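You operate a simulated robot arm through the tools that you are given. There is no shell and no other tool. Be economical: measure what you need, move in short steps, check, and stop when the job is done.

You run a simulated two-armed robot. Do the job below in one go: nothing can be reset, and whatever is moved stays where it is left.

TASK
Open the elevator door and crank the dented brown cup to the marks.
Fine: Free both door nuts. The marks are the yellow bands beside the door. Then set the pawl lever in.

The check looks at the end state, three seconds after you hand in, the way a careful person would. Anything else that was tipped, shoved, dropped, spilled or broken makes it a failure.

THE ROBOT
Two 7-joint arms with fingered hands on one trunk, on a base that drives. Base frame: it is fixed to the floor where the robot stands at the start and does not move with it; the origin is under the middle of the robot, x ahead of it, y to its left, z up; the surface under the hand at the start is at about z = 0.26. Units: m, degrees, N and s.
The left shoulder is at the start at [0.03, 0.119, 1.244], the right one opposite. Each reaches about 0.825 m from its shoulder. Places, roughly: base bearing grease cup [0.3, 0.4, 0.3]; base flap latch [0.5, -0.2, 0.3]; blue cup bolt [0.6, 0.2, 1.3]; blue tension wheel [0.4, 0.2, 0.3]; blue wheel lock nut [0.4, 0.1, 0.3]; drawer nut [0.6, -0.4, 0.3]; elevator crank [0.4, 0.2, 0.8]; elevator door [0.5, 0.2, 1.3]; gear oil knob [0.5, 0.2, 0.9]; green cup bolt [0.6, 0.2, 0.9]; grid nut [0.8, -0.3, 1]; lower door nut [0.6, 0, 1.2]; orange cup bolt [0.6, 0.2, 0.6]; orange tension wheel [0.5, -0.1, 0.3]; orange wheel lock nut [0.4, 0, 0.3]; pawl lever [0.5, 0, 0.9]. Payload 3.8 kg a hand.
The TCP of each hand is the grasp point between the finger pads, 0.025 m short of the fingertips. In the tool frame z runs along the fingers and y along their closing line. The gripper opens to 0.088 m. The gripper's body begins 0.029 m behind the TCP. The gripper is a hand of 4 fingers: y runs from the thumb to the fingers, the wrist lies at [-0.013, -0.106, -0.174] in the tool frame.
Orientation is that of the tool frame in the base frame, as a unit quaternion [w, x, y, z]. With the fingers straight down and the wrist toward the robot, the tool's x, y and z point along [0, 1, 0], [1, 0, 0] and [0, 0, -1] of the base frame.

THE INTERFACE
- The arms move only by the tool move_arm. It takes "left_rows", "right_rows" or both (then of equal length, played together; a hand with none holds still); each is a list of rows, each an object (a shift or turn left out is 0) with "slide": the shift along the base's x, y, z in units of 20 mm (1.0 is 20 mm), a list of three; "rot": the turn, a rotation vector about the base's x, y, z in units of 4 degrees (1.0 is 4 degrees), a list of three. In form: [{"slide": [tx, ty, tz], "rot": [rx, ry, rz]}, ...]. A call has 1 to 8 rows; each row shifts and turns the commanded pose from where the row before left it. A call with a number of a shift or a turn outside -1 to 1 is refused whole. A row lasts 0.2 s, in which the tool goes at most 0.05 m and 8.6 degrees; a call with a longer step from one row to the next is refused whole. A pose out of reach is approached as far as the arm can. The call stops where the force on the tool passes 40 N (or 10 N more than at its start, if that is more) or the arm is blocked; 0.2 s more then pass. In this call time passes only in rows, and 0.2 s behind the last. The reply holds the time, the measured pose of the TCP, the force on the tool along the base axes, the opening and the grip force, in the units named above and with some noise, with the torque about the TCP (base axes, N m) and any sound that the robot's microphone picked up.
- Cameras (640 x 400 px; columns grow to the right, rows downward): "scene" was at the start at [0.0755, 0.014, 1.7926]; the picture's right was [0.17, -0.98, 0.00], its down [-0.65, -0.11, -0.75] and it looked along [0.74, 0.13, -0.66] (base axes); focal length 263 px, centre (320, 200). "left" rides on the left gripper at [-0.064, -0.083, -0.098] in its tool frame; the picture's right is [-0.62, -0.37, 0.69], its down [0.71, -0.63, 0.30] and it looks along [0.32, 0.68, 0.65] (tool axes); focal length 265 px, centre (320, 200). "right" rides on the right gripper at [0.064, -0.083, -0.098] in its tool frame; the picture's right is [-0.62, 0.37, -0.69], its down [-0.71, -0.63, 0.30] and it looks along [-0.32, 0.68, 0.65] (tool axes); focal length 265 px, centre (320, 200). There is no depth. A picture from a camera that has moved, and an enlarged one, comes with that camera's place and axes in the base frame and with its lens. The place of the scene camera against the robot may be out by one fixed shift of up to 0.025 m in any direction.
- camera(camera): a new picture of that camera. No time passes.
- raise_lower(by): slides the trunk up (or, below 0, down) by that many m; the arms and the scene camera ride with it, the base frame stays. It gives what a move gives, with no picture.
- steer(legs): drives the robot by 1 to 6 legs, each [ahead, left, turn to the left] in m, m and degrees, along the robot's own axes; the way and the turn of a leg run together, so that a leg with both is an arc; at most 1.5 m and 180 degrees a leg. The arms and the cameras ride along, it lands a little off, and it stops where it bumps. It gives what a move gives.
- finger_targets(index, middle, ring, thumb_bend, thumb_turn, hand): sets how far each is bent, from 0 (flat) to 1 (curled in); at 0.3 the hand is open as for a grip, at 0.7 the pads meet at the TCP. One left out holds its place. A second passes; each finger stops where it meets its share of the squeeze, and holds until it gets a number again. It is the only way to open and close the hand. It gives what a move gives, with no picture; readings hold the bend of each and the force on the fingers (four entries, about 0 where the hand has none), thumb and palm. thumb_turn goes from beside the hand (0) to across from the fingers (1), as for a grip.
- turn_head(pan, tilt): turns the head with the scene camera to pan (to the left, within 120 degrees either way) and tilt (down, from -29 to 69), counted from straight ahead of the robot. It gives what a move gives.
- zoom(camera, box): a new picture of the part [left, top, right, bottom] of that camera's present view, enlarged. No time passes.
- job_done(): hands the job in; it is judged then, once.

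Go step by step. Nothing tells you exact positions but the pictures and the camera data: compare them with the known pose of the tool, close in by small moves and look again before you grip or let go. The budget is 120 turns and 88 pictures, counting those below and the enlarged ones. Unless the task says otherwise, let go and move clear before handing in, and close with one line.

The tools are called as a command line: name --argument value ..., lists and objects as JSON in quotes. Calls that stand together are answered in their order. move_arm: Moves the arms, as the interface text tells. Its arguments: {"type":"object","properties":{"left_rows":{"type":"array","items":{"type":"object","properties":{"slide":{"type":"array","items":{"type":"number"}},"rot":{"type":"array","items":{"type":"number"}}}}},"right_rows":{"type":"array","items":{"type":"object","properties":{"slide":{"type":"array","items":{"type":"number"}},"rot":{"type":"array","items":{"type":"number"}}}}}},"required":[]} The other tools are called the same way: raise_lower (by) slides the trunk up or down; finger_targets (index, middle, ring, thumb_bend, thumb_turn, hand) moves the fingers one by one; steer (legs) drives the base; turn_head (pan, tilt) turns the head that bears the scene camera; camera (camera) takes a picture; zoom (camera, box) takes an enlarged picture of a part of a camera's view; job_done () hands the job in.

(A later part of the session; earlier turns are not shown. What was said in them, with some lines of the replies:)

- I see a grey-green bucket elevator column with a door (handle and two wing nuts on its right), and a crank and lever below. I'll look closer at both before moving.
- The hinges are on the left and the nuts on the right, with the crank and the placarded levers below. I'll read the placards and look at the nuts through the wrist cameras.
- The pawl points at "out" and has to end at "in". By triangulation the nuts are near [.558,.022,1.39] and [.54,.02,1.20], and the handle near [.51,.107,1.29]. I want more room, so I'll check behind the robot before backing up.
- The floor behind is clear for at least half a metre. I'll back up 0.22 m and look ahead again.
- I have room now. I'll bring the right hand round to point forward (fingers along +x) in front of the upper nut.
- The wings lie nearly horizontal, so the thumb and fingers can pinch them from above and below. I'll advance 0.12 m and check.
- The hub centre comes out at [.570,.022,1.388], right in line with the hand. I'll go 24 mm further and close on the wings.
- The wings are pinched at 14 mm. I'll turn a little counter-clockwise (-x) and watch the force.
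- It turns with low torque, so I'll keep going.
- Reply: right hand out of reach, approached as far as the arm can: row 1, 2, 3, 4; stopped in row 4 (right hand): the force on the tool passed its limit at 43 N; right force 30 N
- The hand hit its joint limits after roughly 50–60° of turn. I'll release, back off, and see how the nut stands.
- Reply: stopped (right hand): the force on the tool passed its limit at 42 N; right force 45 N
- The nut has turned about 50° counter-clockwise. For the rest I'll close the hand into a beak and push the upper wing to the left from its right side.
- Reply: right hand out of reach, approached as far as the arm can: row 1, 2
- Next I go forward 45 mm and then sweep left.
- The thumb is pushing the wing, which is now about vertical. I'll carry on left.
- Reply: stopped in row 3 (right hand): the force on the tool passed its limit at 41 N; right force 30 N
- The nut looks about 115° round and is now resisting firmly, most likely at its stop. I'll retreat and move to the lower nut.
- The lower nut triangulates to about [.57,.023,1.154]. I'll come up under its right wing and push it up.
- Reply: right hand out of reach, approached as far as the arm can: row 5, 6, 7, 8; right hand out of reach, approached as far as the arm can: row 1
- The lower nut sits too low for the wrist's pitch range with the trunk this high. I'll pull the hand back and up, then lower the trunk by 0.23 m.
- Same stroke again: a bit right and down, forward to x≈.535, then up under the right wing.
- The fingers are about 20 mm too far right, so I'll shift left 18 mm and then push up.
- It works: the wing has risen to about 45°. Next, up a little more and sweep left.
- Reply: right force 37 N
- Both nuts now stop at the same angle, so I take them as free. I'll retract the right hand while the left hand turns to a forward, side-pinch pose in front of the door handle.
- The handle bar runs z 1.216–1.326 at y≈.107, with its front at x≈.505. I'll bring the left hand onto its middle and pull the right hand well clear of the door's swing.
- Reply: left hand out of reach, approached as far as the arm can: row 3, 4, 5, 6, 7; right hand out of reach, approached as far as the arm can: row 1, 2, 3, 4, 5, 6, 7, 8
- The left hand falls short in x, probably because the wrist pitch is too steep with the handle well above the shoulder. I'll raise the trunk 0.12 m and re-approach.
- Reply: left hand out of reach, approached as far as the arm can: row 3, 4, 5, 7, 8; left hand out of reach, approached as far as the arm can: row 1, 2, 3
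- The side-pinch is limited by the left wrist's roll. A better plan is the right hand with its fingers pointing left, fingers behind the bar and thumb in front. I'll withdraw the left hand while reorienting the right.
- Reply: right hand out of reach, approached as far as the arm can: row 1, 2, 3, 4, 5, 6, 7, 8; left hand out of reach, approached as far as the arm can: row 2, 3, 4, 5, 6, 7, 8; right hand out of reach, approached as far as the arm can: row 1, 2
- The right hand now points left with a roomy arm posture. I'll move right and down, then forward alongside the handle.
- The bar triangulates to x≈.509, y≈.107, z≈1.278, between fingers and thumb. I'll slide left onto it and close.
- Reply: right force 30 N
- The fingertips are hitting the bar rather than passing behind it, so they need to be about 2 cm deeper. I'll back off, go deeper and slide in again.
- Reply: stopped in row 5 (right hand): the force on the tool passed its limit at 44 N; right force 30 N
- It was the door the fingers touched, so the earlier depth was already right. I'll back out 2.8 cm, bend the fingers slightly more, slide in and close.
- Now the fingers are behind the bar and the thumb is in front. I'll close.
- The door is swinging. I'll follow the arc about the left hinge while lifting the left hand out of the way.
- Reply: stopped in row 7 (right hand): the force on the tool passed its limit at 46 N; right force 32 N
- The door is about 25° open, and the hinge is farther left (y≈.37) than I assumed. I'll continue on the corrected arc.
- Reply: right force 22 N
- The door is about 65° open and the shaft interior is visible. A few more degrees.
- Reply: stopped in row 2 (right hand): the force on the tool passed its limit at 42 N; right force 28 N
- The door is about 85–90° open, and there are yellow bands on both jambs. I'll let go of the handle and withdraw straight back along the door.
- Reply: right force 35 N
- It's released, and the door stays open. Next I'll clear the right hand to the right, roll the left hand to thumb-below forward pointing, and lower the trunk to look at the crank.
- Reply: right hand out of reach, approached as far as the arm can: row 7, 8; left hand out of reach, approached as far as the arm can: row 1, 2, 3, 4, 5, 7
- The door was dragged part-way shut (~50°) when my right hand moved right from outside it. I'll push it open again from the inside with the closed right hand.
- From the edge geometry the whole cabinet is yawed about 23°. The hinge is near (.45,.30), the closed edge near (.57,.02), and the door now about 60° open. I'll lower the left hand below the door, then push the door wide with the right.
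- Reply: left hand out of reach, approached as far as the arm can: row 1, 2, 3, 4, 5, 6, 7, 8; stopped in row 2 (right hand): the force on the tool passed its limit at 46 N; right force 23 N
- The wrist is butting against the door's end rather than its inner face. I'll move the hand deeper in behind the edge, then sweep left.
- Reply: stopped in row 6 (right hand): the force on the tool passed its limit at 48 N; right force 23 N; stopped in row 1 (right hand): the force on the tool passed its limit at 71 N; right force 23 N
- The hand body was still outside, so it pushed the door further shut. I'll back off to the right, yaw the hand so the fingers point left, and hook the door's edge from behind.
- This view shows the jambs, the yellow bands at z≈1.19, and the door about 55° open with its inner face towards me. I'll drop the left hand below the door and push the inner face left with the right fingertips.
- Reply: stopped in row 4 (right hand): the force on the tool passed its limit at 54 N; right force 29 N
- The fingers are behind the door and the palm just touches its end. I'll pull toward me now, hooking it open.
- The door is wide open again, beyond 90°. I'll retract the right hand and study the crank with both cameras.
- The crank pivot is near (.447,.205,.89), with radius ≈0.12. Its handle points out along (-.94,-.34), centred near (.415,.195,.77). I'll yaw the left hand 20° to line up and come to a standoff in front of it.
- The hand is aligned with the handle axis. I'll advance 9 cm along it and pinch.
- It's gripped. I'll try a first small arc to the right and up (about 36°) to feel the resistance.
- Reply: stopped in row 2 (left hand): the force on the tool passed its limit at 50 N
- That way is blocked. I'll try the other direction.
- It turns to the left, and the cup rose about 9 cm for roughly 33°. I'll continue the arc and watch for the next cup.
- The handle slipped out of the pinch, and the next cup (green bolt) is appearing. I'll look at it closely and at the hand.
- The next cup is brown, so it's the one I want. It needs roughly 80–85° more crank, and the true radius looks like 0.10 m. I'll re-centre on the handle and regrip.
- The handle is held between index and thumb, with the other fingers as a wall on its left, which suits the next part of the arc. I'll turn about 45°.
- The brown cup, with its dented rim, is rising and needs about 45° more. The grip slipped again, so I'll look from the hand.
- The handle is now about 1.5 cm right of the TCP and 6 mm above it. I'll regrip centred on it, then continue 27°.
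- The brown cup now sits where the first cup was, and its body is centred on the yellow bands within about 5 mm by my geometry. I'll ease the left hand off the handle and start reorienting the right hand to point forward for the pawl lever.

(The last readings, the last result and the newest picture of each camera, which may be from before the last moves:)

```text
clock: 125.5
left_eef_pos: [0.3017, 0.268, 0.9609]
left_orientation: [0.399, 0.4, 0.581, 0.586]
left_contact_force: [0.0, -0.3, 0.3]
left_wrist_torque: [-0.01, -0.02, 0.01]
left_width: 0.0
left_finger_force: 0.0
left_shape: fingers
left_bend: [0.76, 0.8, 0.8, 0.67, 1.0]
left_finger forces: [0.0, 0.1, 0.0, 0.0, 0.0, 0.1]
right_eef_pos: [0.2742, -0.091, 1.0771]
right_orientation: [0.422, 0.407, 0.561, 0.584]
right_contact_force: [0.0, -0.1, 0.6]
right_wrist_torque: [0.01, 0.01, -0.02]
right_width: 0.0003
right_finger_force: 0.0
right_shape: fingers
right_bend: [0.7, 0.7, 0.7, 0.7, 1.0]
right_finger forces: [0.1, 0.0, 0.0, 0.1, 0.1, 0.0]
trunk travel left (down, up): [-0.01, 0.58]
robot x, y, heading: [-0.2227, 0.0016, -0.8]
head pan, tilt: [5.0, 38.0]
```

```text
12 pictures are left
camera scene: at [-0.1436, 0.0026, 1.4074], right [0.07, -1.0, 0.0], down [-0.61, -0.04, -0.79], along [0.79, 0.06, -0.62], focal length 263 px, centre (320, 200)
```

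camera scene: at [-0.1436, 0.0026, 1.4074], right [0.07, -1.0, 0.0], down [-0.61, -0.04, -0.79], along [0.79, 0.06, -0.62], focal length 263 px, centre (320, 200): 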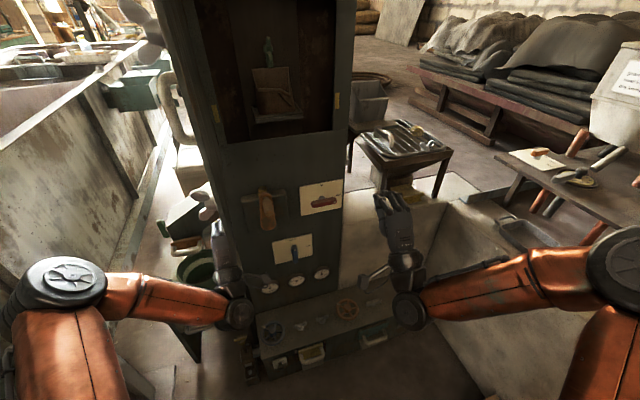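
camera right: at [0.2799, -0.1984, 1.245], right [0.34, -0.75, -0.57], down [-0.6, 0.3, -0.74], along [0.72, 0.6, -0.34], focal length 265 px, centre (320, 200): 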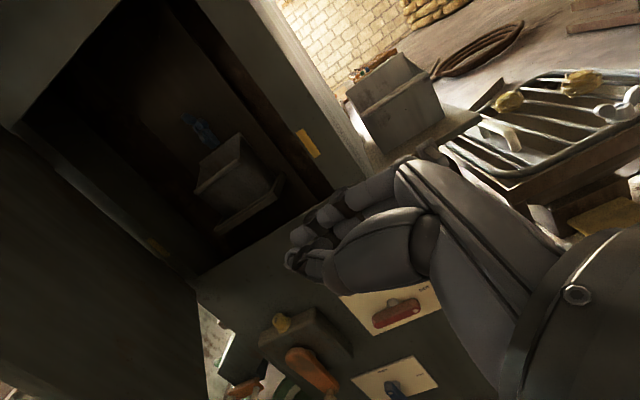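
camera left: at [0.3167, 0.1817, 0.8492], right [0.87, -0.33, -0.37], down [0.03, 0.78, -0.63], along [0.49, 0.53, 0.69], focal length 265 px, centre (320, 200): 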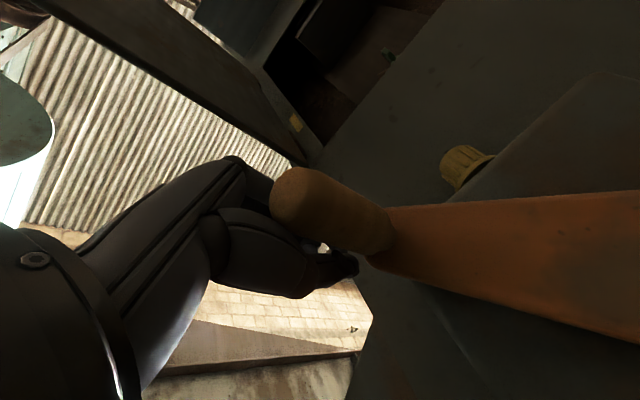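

The cup has held its position. I'll bring the right hand to a standoff below and right of the pawl lever and measure it from close up.

move_arm --right_rows '[{"slide": [0.7, 0.19, -0.95]}, {"slide": [0.7, 0.19, -0.95]}, {"slide": [0.7, 0.19, -0.95]}, {"slide": [0.7, 0.19, -0.95]}, {"slide": [0.7, 0.19, -0.95]}, {"slide": [0.7, 0.19, -0.95]}, {"slide": [0.7, 0.19, -0.95]}, {"slide": [0.7, 0.19, -0.95]}]'

move_arm --right_rows '[{"slide": [0.7, 0.19, -0.95]}, {"slide": [0.7, 0.19, -0.95]}, {"slide": [0.7, 0.19, -0.95]}, {"slide": [0.7, 0.19, -0.95]}]'

camera --camera "right"

zoom --camera "scene" --box '[260, 150, 400, 260]'

```text
clock: 127.2
left_eef_pos: [0.3011, 0.2684, 0.961]
left_orientation: [0.399, 0.4, 0.58, 0.586]
left_contact_force: [0.3, -0.2, 0.1]
left_wrist_torque: [0.03, -0.01, 0.0]
left_width: 0.0
left_finger_force: 0.1
left_shape: fingers
left_bend: [0.76, 0.8, 0.8, 0.67, 1.0]
left_finger forces: [0.0, 0.0, 0.0, 0.1, 0.0, 0.1]
right_eef_pos: [0.387, -0.0585, 0.9252]
right_orientation: [0.424, 0.408, 0.561, 0.583]
right_contact_force: [-0.4, -0.3, -0.3]
right_wrist_torque: [-0.03, 0.01, 0.04]
right_width: 0.0
right_finger_force: 0.1
right_shape: fingers
right_bend: [0.7, 0.7, 0.7, 0.7, 1.0]
right_finger forces: [0.1, 0.0, 0.0, 0.0, 0.0, 0.1]
trunk travel left (down, up): [-0.01, 0.58]
robot x, y, heading: [-0.2212, -0.0046, -0.8]
head pan, tilt: [5.0, 38.0]
```

```text
clock: 128.2
left_eef_pos: [0.3005, 0.2677, 0.961]
left_orientation: [0.4, 0.401, 0.581, 0.585]
left_contact_force: [-0.1, -0.2, 0.2]
left_wrist_torque: [-0.03, -0.04, -0.01]
left_width: 0.0
left_finger_force: 0.0
left_shape: fingers
left_bend: [0.76, 0.8, 0.8, 0.67, 1.0]
left_finger forces: [0.1, 0.0, 0.0, 0.1, 0.1, 0.0]
right_eef_pos: [0.4415, -0.0459, 0.8499]
right_orientation: [0.423, 0.408, 0.561, 0.584]
right_contact_force: [0.0, 0.2, 0.1]
right_wrist_torque: [0.0, 0.02, 0.02]
right_width: 0.0
right_finger_force: 0.0
right_shape: fingers
right_bend: [0.7, 0.7, 0.7, 0.7, 1.0]
right_finger forces: [0.0, 0.0, 0.1, 0.1, 0.0, 0.0]
trunk travel left (down, up): [-0.01, 0.58]
robot x, y, heading: [-0.2202, 0.0001, -0.6]
head pan, tilt: [5.0, 38.0]
```

```text
11 pictures are left
camera right: at [0.3322, -0.0151, 0.7637], right [-0.48, -0.81, 0.34], down [0.53, -0.58, -0.62], along [0.7, -0.11, 0.71], focal length 265 px, centre (320, 200)
```

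right: 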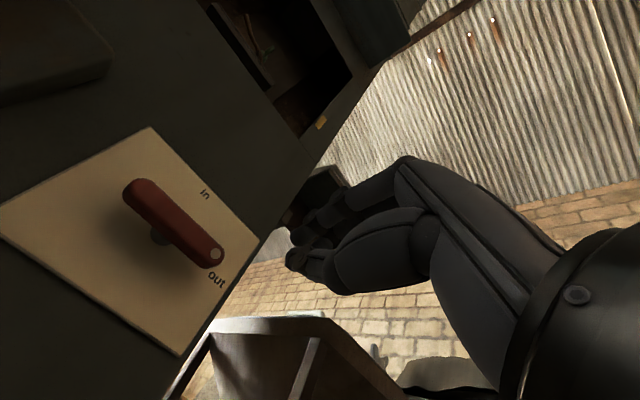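

```text
3.64 times, centred on (330, 205) of scene
camera zoom: at [-0.1433, 0.0028, 1.4074], right [0.07, -1.0, 0.0], down [-0.61, -0.04, -0.79], along [0.79, 0.06, -0.62], focal length 956 px, centre (284, 182)
```

zoom: 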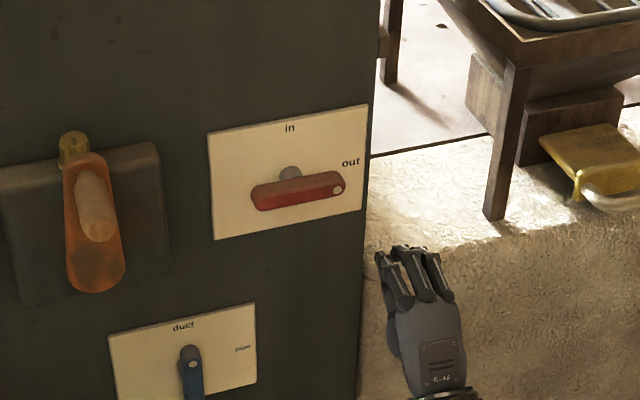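

The lever centre triangulates to about (.543,.045,.862). I'll go slightly lower, then forward to its depth just below its right end.

move_arm --right_rows '[{"slide": [-0.1, 0.28, -0.85]}, {"slide": [0, 0, -0.8]}, {"slide": [0.82, 0.3, 0]}, {"slide": [0.82, 0.3, 0]}, {"slide": [0.82, 0.3, 0]}, {"slide": [0.82, 0.3, 0]}, {"slide": [0.82, 0.3, 0]}, {"slide": [0.82, 0.3, 0]}]'

zoom --camera "scene" --box '[260, 150, 400, 260]'

```text
clock: 130.1
left_eef_pos: [0.3011, 0.2676, 0.9618]
left_orientation: [0.399, 0.4, 0.581, 0.585]
left_contact_force: [0.4, -0.5, -0.2]
left_wrist_torque: [0.0, 0.0, -0.01]
left_width: 0.0001
left_finger_force: 0.0
left_shape: fingers
left_bend: [0.76, 0.8, 0.8, 0.67, 1.0]
left_finger forces: [0.0, 0.0, 0.0, 0.1, 0.0, 0.0]
right_eef_pos: [0.5033, -0.0163, 0.8192]
right_orientation: [0.422, 0.407, 0.561, 0.584]
right_contact_force: [0.0, -0.2, -0.1]
right_wrist_torque: [-0.01, -0.03, -0.02]
right_width: 0.0003
right_finger_force: 0.1
right_shape: fingers
right_bend: [0.7, 0.7, 0.7, 0.7, 1.0]
right_finger forces: [0.1, 0.0, 0.0, 0.0, 0.0, 0.1]
right hand out of reach, approached as far as the arm can: row 6, 7, 8
trunk travel left (down, up): [-0.01, 0.58]
robot x, y, heading: [-0.2242, -0.0062, -0.8]
head pan, tilt: [5.0, 38.0]
```

```text
3.64 times, centred on (330, 205) of scene
camera zoom: at [-0.1435, 0.0029, 1.4074], right [0.07, -1.0, 0.0], down [-0.61, -0.04, -0.79], along [0.79, 0.06, -0.62], focal length 956 px, centre (284, 182)
```

zoom: 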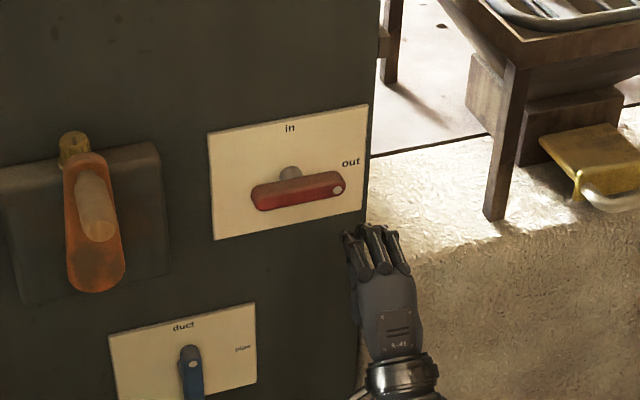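

I'm about 4 cm short in reach, so I'll drive 4.5 cm forward (the robot started 22 cm closer than now) and trim left.

steer --legs '[[0.045, 0, 0]]'

move_arm --right_rows '[{"slide": [-0.2, 0.6, 0]}]'

camera --camera "right"

```text
clock: 131.0
left_eef_pos: [0.3499, 0.2659, 0.9616]
left_orientation: [0.399, 0.4, 0.581, 0.585]
left_contact_force: [0.4, -0.2, -0.3]
left_wrist_torque: [0.02, 0.01, -0.02]
left_width: 0.0
left_finger_force: 0.1
left_shape: fingers
left_bend: [0.76, 0.8, 0.8, 0.67, 1.0]
left_finger forces: [0.0, 0.0, 0.0, 0.1, 0.0, 0.1]
right_eef_pos: [0.5524, -0.0182, 0.8192]
right_orientation: [0.422, 0.408, 0.562, 0.583]
right_contact_force: [0.9, -0.6, 0.0]
right_wrist_torque: [-0.03, 0.02, 0.02]
right_width: 0.0
right_finger_force: 0.0
right_shape: fingers
right_bend: [0.7, 0.7, 0.7, 0.7, 1.0]
right_finger forces: [0.1, 0.0, 0.1, 0.1, 0.0, 0.0]
trunk travel left (down, up): [-0.01, 0.58]
robot x, y, heading: [-0.1736, 0.0003, -1.0]
head pan, tilt: [5.0, 38.0]
```

```text
clock: 131.4
left_eef_pos: [0.3483, 0.2653, 0.9609]
left_orientation: [0.4, 0.401, 0.581, 0.585]
left_contact_force: [0.0, -0.4, -0.5]
left_wrist_torque: [0.0, 0.02, 0.02]
left_width: 0.0
left_finger_force: 0.0
left_shape: fingers
left_bend: [0.76, 0.8, 0.8, 0.67, 1.0]
left_finger forces: [0.0, 0.0, 0.0, 0.1, 0.1, 0.1]
right_eef_pos: [0.5481, -0.004, 0.8179]
right_orientation: [0.423, 0.408, 0.561, 0.584]
right_contact_force: [-0.2, 0.4, -0.5]
right_wrist_torque: [0.0, 0.02, 0.0]
right_width: 0.0003
right_finger_force: 0.1
right_shape: fingers
right_bend: [0.7, 0.7, 0.7, 0.7, 1.0]
right_finger forces: [0.1, 0.0, 0.0, 0.0, 0.0, 0.0]
trunk travel left (down, up): [-0.01, 0.58]
robot x, y, heading: [-0.1735, -0.0049, -0.9]
head pan, tilt: [5.0, 38.0]
```

```text
8 pictures are left
camera right: at [0.4385, 0.0268, 0.7328], right [-0.48, -0.81, 0.34], down [0.53, -0.58, -0.62], along [0.7, -0.12, 0.71], focal length 265 px, centre (320, 200)
```

right: 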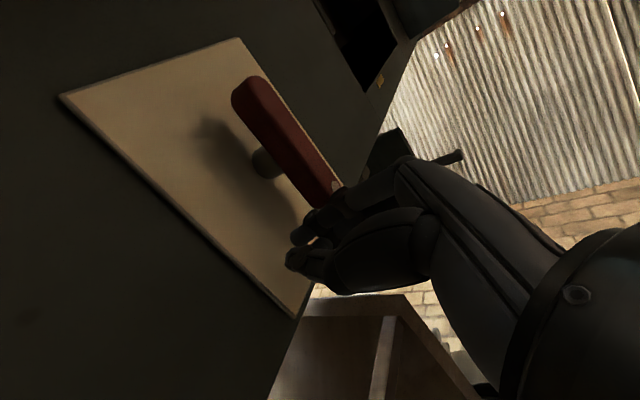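

The lever centre is confirmed at (.542,.043,.861), and the fingertips sit just below its right end at the right depth. I'll push up.

move_arm --right_rows '[{"slide": [0, 0, 0.6]}, {"slide": [0, 0, 0.6]}, {"slide": [0, 0, 0.6]}, {"slide": [0, 0, 0.6]}]'

zoom --camera "scene" --box '[270, 160, 390, 260]'

```text
clock: 132.4
left_eef_pos: [0.3485, 0.2661, 0.9621]
left_orientation: [0.4, 0.4, 0.58, 0.586]
left_contact_force: [0.0, -0.1, -0.4]
left_wrist_torque: [-0.01, 0.0, 0.0]
left_width: 0.0
left_finger_force: 0.1
left_shape: fingers
left_bend: [0.76, 0.8, 0.8, 0.67, 1.0]
left_finger forces: [0.1, 0.0, 0.1, 0.0, 0.0, 0.0]
right_eef_pos: [0.5586, -0.0022, 0.8509]
right_orientation: [0.424, 0.407, 0.56, 0.584]
right_contact_force: [-19.5, -5.5, -6.8]
right_wrist_torque: [-0.08, 0.32, 0.1]
right_width: 0.0
right_finger_force: 10.1
right_shape: fingers
right_bend: [0.7, 0.7, 0.7, 0.7, 1.0]
right_finger forces: [0.7, 0.0, 0.0, 0.0, 20.0, 0.0]
right hand out of reach, approached as far as the arm can: row 1, 2, 3, 4
trunk travel left (down, up): [-0.01, 0.58]
robot x, y, heading: [-0.1743, -0.002, -1.2]
head pan, tilt: [5.0, 38.0]
```

```text
4.00 times, centred on (330, 210) of scene
camera zoom: at [-0.0983, 0.0009, 1.4075], right [0.07, -1.0, 0.0], down [-0.61, -0.04, -0.79], along [0.79, 0.06, -0.61], focal length 1052 px, centre (280, 160)
```

zoom: 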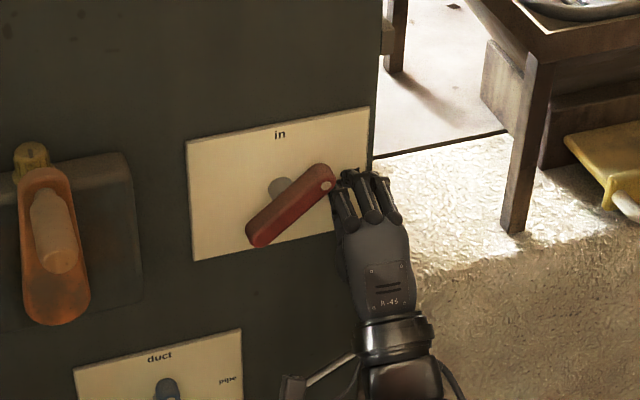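

The lever has turned about 35–40°. I'll back off the plate slightly, go higher and sweep left to bring it upright.

move_arm --right_rows '[{"slide": [-0.6, -0.2, 0.4]}, {"slide": [0, 0, 0.7]}, {"slide": [0, 0, 0.7]}, {"slide": [-0.1, 0.3, 0.3]}, {"slide": [-0.2, 0.56, 0]}, {"slide": [-0.2, 0.56, 0]}]'

zoom --camera "scene" --box '[270, 160, 390, 260]'

```text
clock: 132.8
left_eef_pos: [0.3479, 0.265, 0.9616]
left_orientation: [0.4, 0.401, 0.58, 0.585]
left_contact_force: [-0.3, 0.4, -0.8]
left_wrist_torque: [0.01, -0.03, -0.03]
left_width: 0.0001
left_finger_force: 0.1
left_shape: fingers
left_bend: [0.76, 0.8, 0.8, 0.67, 1.0]
left_finger forces: [0.1, 0.1, 0.0, 0.0, 0.0, 0.0]
right_eef_pos: [0.5608, -0.0057, 0.8511]
right_orientation: [0.423, 0.408, 0.56, 0.583]
right_contact_force: [-11.1, -3.4, -1.9]
right_wrist_torque: [-0.02, 0.08, 0.06]
right_width: 0.0003
right_finger_force: 6.2
right_shape: fingers
right_bend: [0.7, 0.7, 0.7, 0.71, 1.0]
right_finger forces: [2.4, 0.0, 0.0, 0.0, 9.1, 0.1]
right hand out of reach, approached as far as the arm can: row 1, 2
trunk travel left (down, up): [-0.01, 0.58]
robot x, y, heading: [-0.1766, -0.003, -1.1]
head pan, tilt: [5.0, 38.0]
stopped in row 2 (right hand): the force on the tool passed its limit at 49 N (the readings are from after the stop); the commanded pose is now the measured one
```

```text
4.00 times, centred on (330, 210) of scene
camera zoom: at [-0.0974, 0.0016, 1.4075], right [0.07, -1.0, 0.0], down [-0.61, -0.04, -0.79], along [0.79, 0.06, -0.62], focal length 1052 px, centre (280, 160)
```

zoom: 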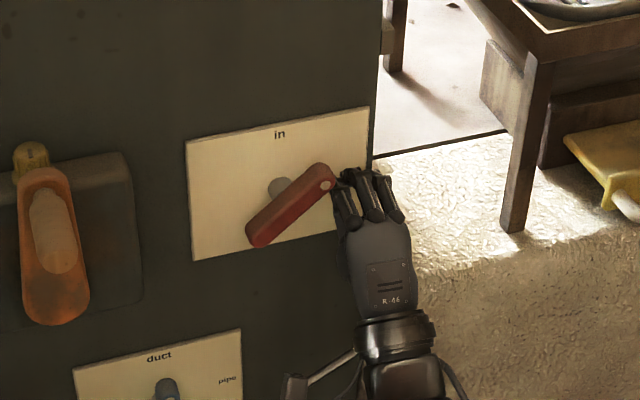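

The hand is jammed on the plate by its pitch limit. I'll back off 2 cm, tilt the fingers slightly down to free the wrist, then continue up and left.

move_arm --right_rows '[{"slide": [-0.94, -0.34, 0]}, {"slide": [0, 0, 0], "rot": [-0.34, 0.94, 0]}, {"slide": [0, 0, 0.2], "rot": [-0.34, 0.94, 0]}, {"slide": [0, 0, 0.4], "rot": [-0.34, 0.94, 0]}, {"slide": [0, 0, 0.5], "rot": [-0.34, 0.94, 0]}, {"slide": [0, 0, 0.5], "rot": [0, 0, 0]}]'

zoom --camera "scene" --box '[270, 160, 390, 260]'

```text
clock: 133.4
left_eef_pos: [0.3452, 0.2642, 0.9637]
left_orientation: [0.401, 0.4, 0.579, 0.586]
left_contact_force: [-0.1, 0.3, -0.1]
left_wrist_torque: [-0.01, -0.02, -0.02]
left_width: 0.0
left_finger_force: 0.0
left_shape: fingers
left_bend: [0.76, 0.8, 0.8, 0.67, 1.0]
left_finger forces: [0.0, 0.1, 0.0, 0.0, 0.0, 0.0]
right_eef_pos: [0.5628, -0.0089, 0.8428]
right_orientation: [0.415, 0.416, 0.573, 0.571]
right_contact_force: [-25.5, -6.0, 7.1]
right_wrist_torque: [0.12, -0.24, 0.3]
right_width: 0.0
right_finger_force: 12.3
right_shape: fingers
right_bend: [0.71, 0.7, 0.7, 0.7, 1.0]
right_finger forces: [23.9, 0.0, 0.0, 0.0, 2.0, 0.0]
right hand out of reach, approached as far as the arm can: row 1, 2, 3
trunk travel left (down, up): [-0.01, 0.58]
robot x, y, heading: [-0.1758, -0.0029, -1.0]
head pan, tilt: [5.0, 38.0]
stopped in row 3 (right hand): the force on the tool passed its limit at 45 N (the readings are from after the stop); the commanded pose is now the measured one
```

```text
4.00 times, centred on (330, 210) of scene
camera zoom: at [-0.1017, 0.0006, 1.4078], right [0.07, -1.0, 0.0], down [-0.61, -0.04, -0.79], along [0.79, 0.05, -0.61], focal length 1052 px, centre (280, 160)
```

zoom: 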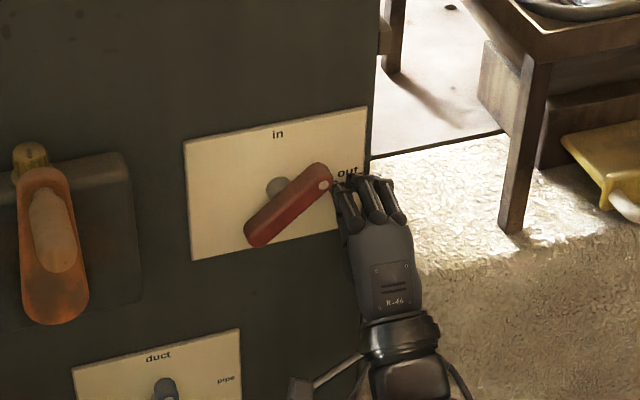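

The arm is at its wrist limit here, so I'll use the base and trunk instead: back 2 cm, then raise the trunk 5 cm to push the lever up.

steer --legs '[[-0.02, 0, 0]]'

raise_lower --by 0.045

zoom --camera "scene" --box '[270, 160, 390, 280]'

```text
clock: 134.2
left_eef_pos: [0.3268, 0.2661, 0.9616]
left_orientation: [0.4, 0.4, 0.58, 0.586]
left_contact_force: [0.3, -0.2, 0.7]
left_wrist_torque: [-0.03, 0.01, -0.01]
left_width: 0.0
left_finger_force: 0.1
left_shape: fingers
left_bend: [0.76, 0.8, 0.8, 0.67, 1.0]
left_finger forces: [0.0, 0.0, 0.0, 0.0, 0.0, 0.0]
right_eef_pos: [0.544, -0.0076, 0.8421]
right_orientation: [0.413, 0.418, 0.576, 0.569]
right_contact_force: [-0.3, 0.5, -0.1]
right_wrist_torque: [0.0, 0.01, 0.02]
right_width: 0.0
right_finger_force: 0.1
right_shape: fingers
right_bend: [0.7, 0.7, 0.7, 0.7, 1.0]
right_finger forces: [0.1, 0.0, 0.1, 0.0, 0.0, 0.1]
trunk travel left (down, up): [-0.01, 0.58]
robot x, y, heading: [-0.1996, -0.0017, -0.9]
head pan, tilt: [5.0, 38.0]
```

```text
clock: 135.1
left_eef_pos: [0.3277, 0.2648, 1.0053]
left_orientation: [0.4, 0.401, 0.58, 0.585]
left_contact_force: [0.1, -0.3, 0.6]
left_wrist_torque: [-0.01, 0.01, 0.0]
left_width: 0.0001
left_finger_force: 0.0
left_shape: fingers
left_bend: [0.76, 0.8, 0.8, 0.67, 1.0]
left_finger forces: [0.0, 0.0, 0.0, 0.0, 0.0, 0.0]
right_eef_pos: [0.5457, -0.007, 0.8854]
right_orientation: [0.412, 0.418, 0.577, 0.568]
right_contact_force: [-0.6, 0.3, 0.5]
right_wrist_torque: [0.0, 0.01, 0.04]
right_width: 0.0001
right_finger_force: 0.1
right_shape: fingers
right_bend: [0.7, 0.7, 0.7, 0.7, 1.0]
right_finger forces: [0.0, 0.0, 0.1, 0.0, 0.1, 0.0]
trunk travel left (down, up): [-0.055, 0.535]
robot x, y, heading: [-0.1943, -0.0059, -1.0]
head pan, tilt: [5.0, 38.0]
```

```text
3.33 times, centred on (330, 220) of scene
camera zoom: at [-0.1173, 0.0021, 1.4523], right [0.07, -1.0, 0.0], down [-0.61, -0.04, -0.79], along [0.79, 0.05, -0.62], focal length 877 px, centre (287, 133)
```

zoom: 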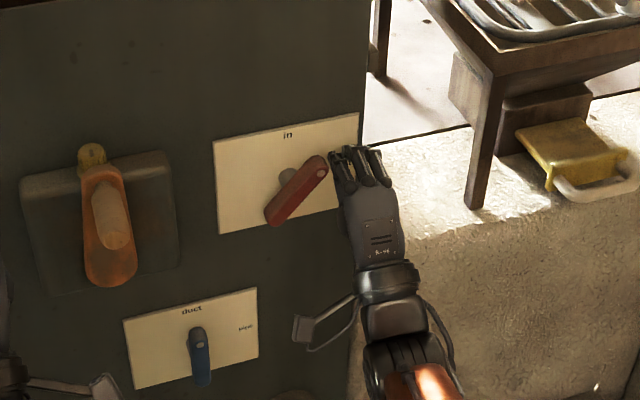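

The lever is about halfway and my fingertips are right beside its upper end. I'll sweep left along the face now.

move_arm --right_rows '[{"slide": [-0.2, 0.56, 0.1]}, {"slide": [-0.2, 0.56, 0.1]}, {"slide": [-0.2, 0.56, 0]}, {"slide": [-0.2, 0.56, 0]}]'

```text
clock: 136.1
left_eef_pos: [0.3288, 0.2608, 1.0061]
left_orientation: [0.4, 0.403, 0.579, 0.586]
left_contact_force: [-0.1, 0.7, -0.4]
left_wrist_torque: [-0.01, 0.0, 0.02]
left_width: 0.0
left_finger_force: 0.1
left_shape: fingers
left_bend: [0.76, 0.8, 0.8, 0.67, 1.0]
left_finger forces: [0.1, 0.0, 0.1, 0.0, 0.0, 0.0]
right_eef_pos: [0.5384, 0.0256, 0.8889]
right_orientation: [0.413, 0.425, 0.57, 0.568]
right_contact_force: [5.7, -30.8, 0.3]
right_wrist_torque: [0.07, 0.07, -0.3]
right_width: 0.0021
right_finger_force: 15.2
right_shape: fingers
right_bend: [0.69, 0.7, 0.7, 0.69, 1.0]
right_finger forces: [22.3, 0.0, 0.0, 0.1, 9.3, 0.0]
right hand out of reach, approached as far as the arm can: row 2
trunk travel left (down, up): [-0.055, 0.535]
robot x, y, heading: [-0.1971, -0.0009, -1.1]
head pan, tilt: [5.0, 38.0]
```

zoom --camera "scene" --box '[270, 160, 390, 260]'

```text
4.00 times, centred on (330, 210) of scene
camera zoom: at [-0.1166, -0.0034, 1.4524], right [0.07, -1.0, 0.0], down [-0.62, -0.04, -0.79], along [0.79, 0.05, -0.62], focal length 1052 px, centre (280, 160)
```

zoom: 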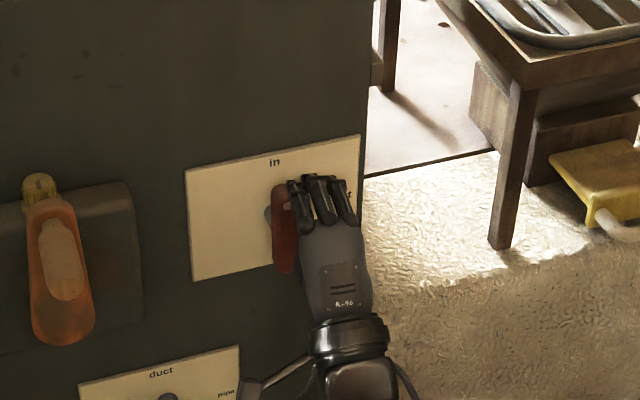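

The lever stands upright at "in" against its stop. I'll ease the right hand off to the right, then back the base away.

move_arm --right_rows '[{"slide": [0.2, -0.7, 0]}, {"slide": [0.1, -0.8, 0]}, {"slide": [-0.3, -0.8, 0]}]'

steer --legs '[[-0.12, 0, 0]]'

camera --camera "scene"

```text
clock: 136.9
left_eef_pos: [0.3282, 0.2655, 1.0068]
left_orientation: [0.399, 0.401, 0.58, 0.586]
left_contact_force: [-0.7, 0.6, 0.3]
left_wrist_torque: [0.04, 0.02, 0.01]
left_width: 0.0
left_finger_force: 0.1
left_shape: fingers
left_bend: [0.76, 0.8, 0.8, 0.67, 1.0]
left_finger forces: [0.0, 0.0, 0.0, 0.1, 0.0, 0.1]
right_eef_pos: [0.5436, -0.0021, 0.8827]
right_orientation: [0.409, 0.416, 0.578, 0.571]
right_contact_force: [-0.1, -1.0, 0.6]
right_wrist_torque: [0.0, 0.01, 0.05]
right_width: 0.0
right_finger_force: 0.0
right_shape: fingers
right_bend: [0.7, 0.7, 0.7, 0.7, 1.0]
right_finger forces: [0.0, 0.0, 0.0, 0.0, 0.0, 0.0]
right hand out of reach, approached as far as the arm can: row 3
trunk travel left (down, up): [-0.055, 0.535]
robot x, y, heading: [-0.1968, -0.008, -1.1]
head pan, tilt: [5.0, 38.0]
```

```text
clock: 138.2
left_eef_pos: [0.2011, 0.2699, 1.0074]
left_orientation: [0.399, 0.399, 0.58, 0.587]
left_contact_force: [-0.1, 0.1, -0.3]
left_wrist_torque: [0.02, 0.0, 0.02]
left_width: 0.0002
left_finger_force: 0.0
left_shape: fingers
left_bend: [0.76, 0.8, 0.8, 0.67, 1.0]
left_finger forces: [0.0, 0.1, 0.1, 0.0, 0.0, 0.1]
right_eef_pos: [0.4185, -0.0017, 0.8846]
right_orientation: [0.412, 0.417, 0.576, 0.569]
right_contact_force: [-0.3, 0.2, 0.1]
right_wrist_torque: [0.05, 0.01, -0.01]
right_width: 0.0
right_finger_force: 0.1
right_shape: fingers
right_bend: [0.7, 0.7, 0.7, 0.7, 1.0]
right_finger forces: [0.0, 0.0, 0.1, 0.0, 0.1, 0.0]
trunk travel left (down, up): [-0.055, 0.535]
robot x, y, heading: [-0.3208, -0.0018, -0.7]
head pan, tilt: [5.0, 38.0]
```

```text
2 pictures are left
camera scene: at [-0.2436, 0.0043, 1.4525], right [0.07, -1.0, 0.0], down [-0.61, -0.04, -0.79], along [0.79, 0.06, -0.61], focal length 263 px, centre (320, 200)
```

scene: 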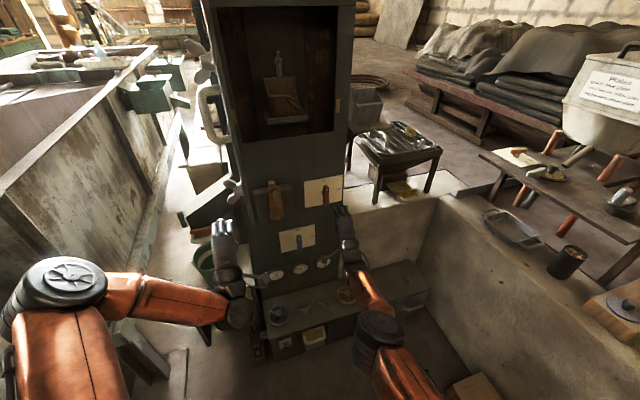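

Everything looks right. One enlarged picture to verify the cup against the bands and the lever.

zoom --camera "scene" --box '[195, 20, 365, 220]'

```text
2.00 times, centred on (280, 120) of scene
camera zoom: at [-0.2436, 0.0043, 1.4525], right [0.07, -1.0, 0.0], down [-0.61, -0.04, -0.79], along [0.79, 0.06, -0.61], focal length 526 px, centre (400, 360)
```

zoom: 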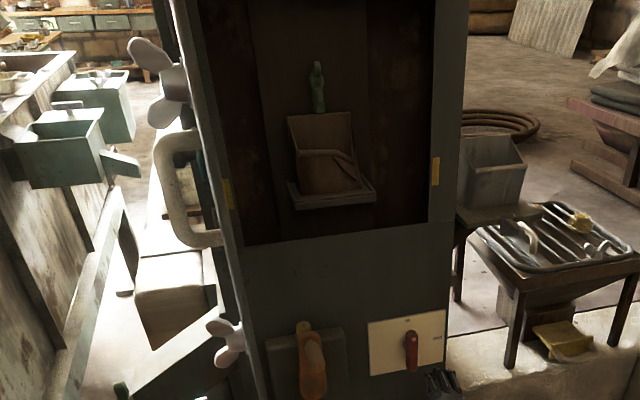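

The dented brown cup is centred between the yellow bands at z≈1.19. The door is wide open with both nuts turned back, the pawl lever is upright at "in", and both hands are clear.

job_done

```text
The job is handed in.
```

I handed the job in with both door nuts turned back, the elevator door open past 90°, the dented brown cup cranked to the yellow bands, and the pawl lever set to "in". I turned the nuts only about 115°, to where both stopped. The cup's alignment is judged from the pictures, to within about 1 cm.
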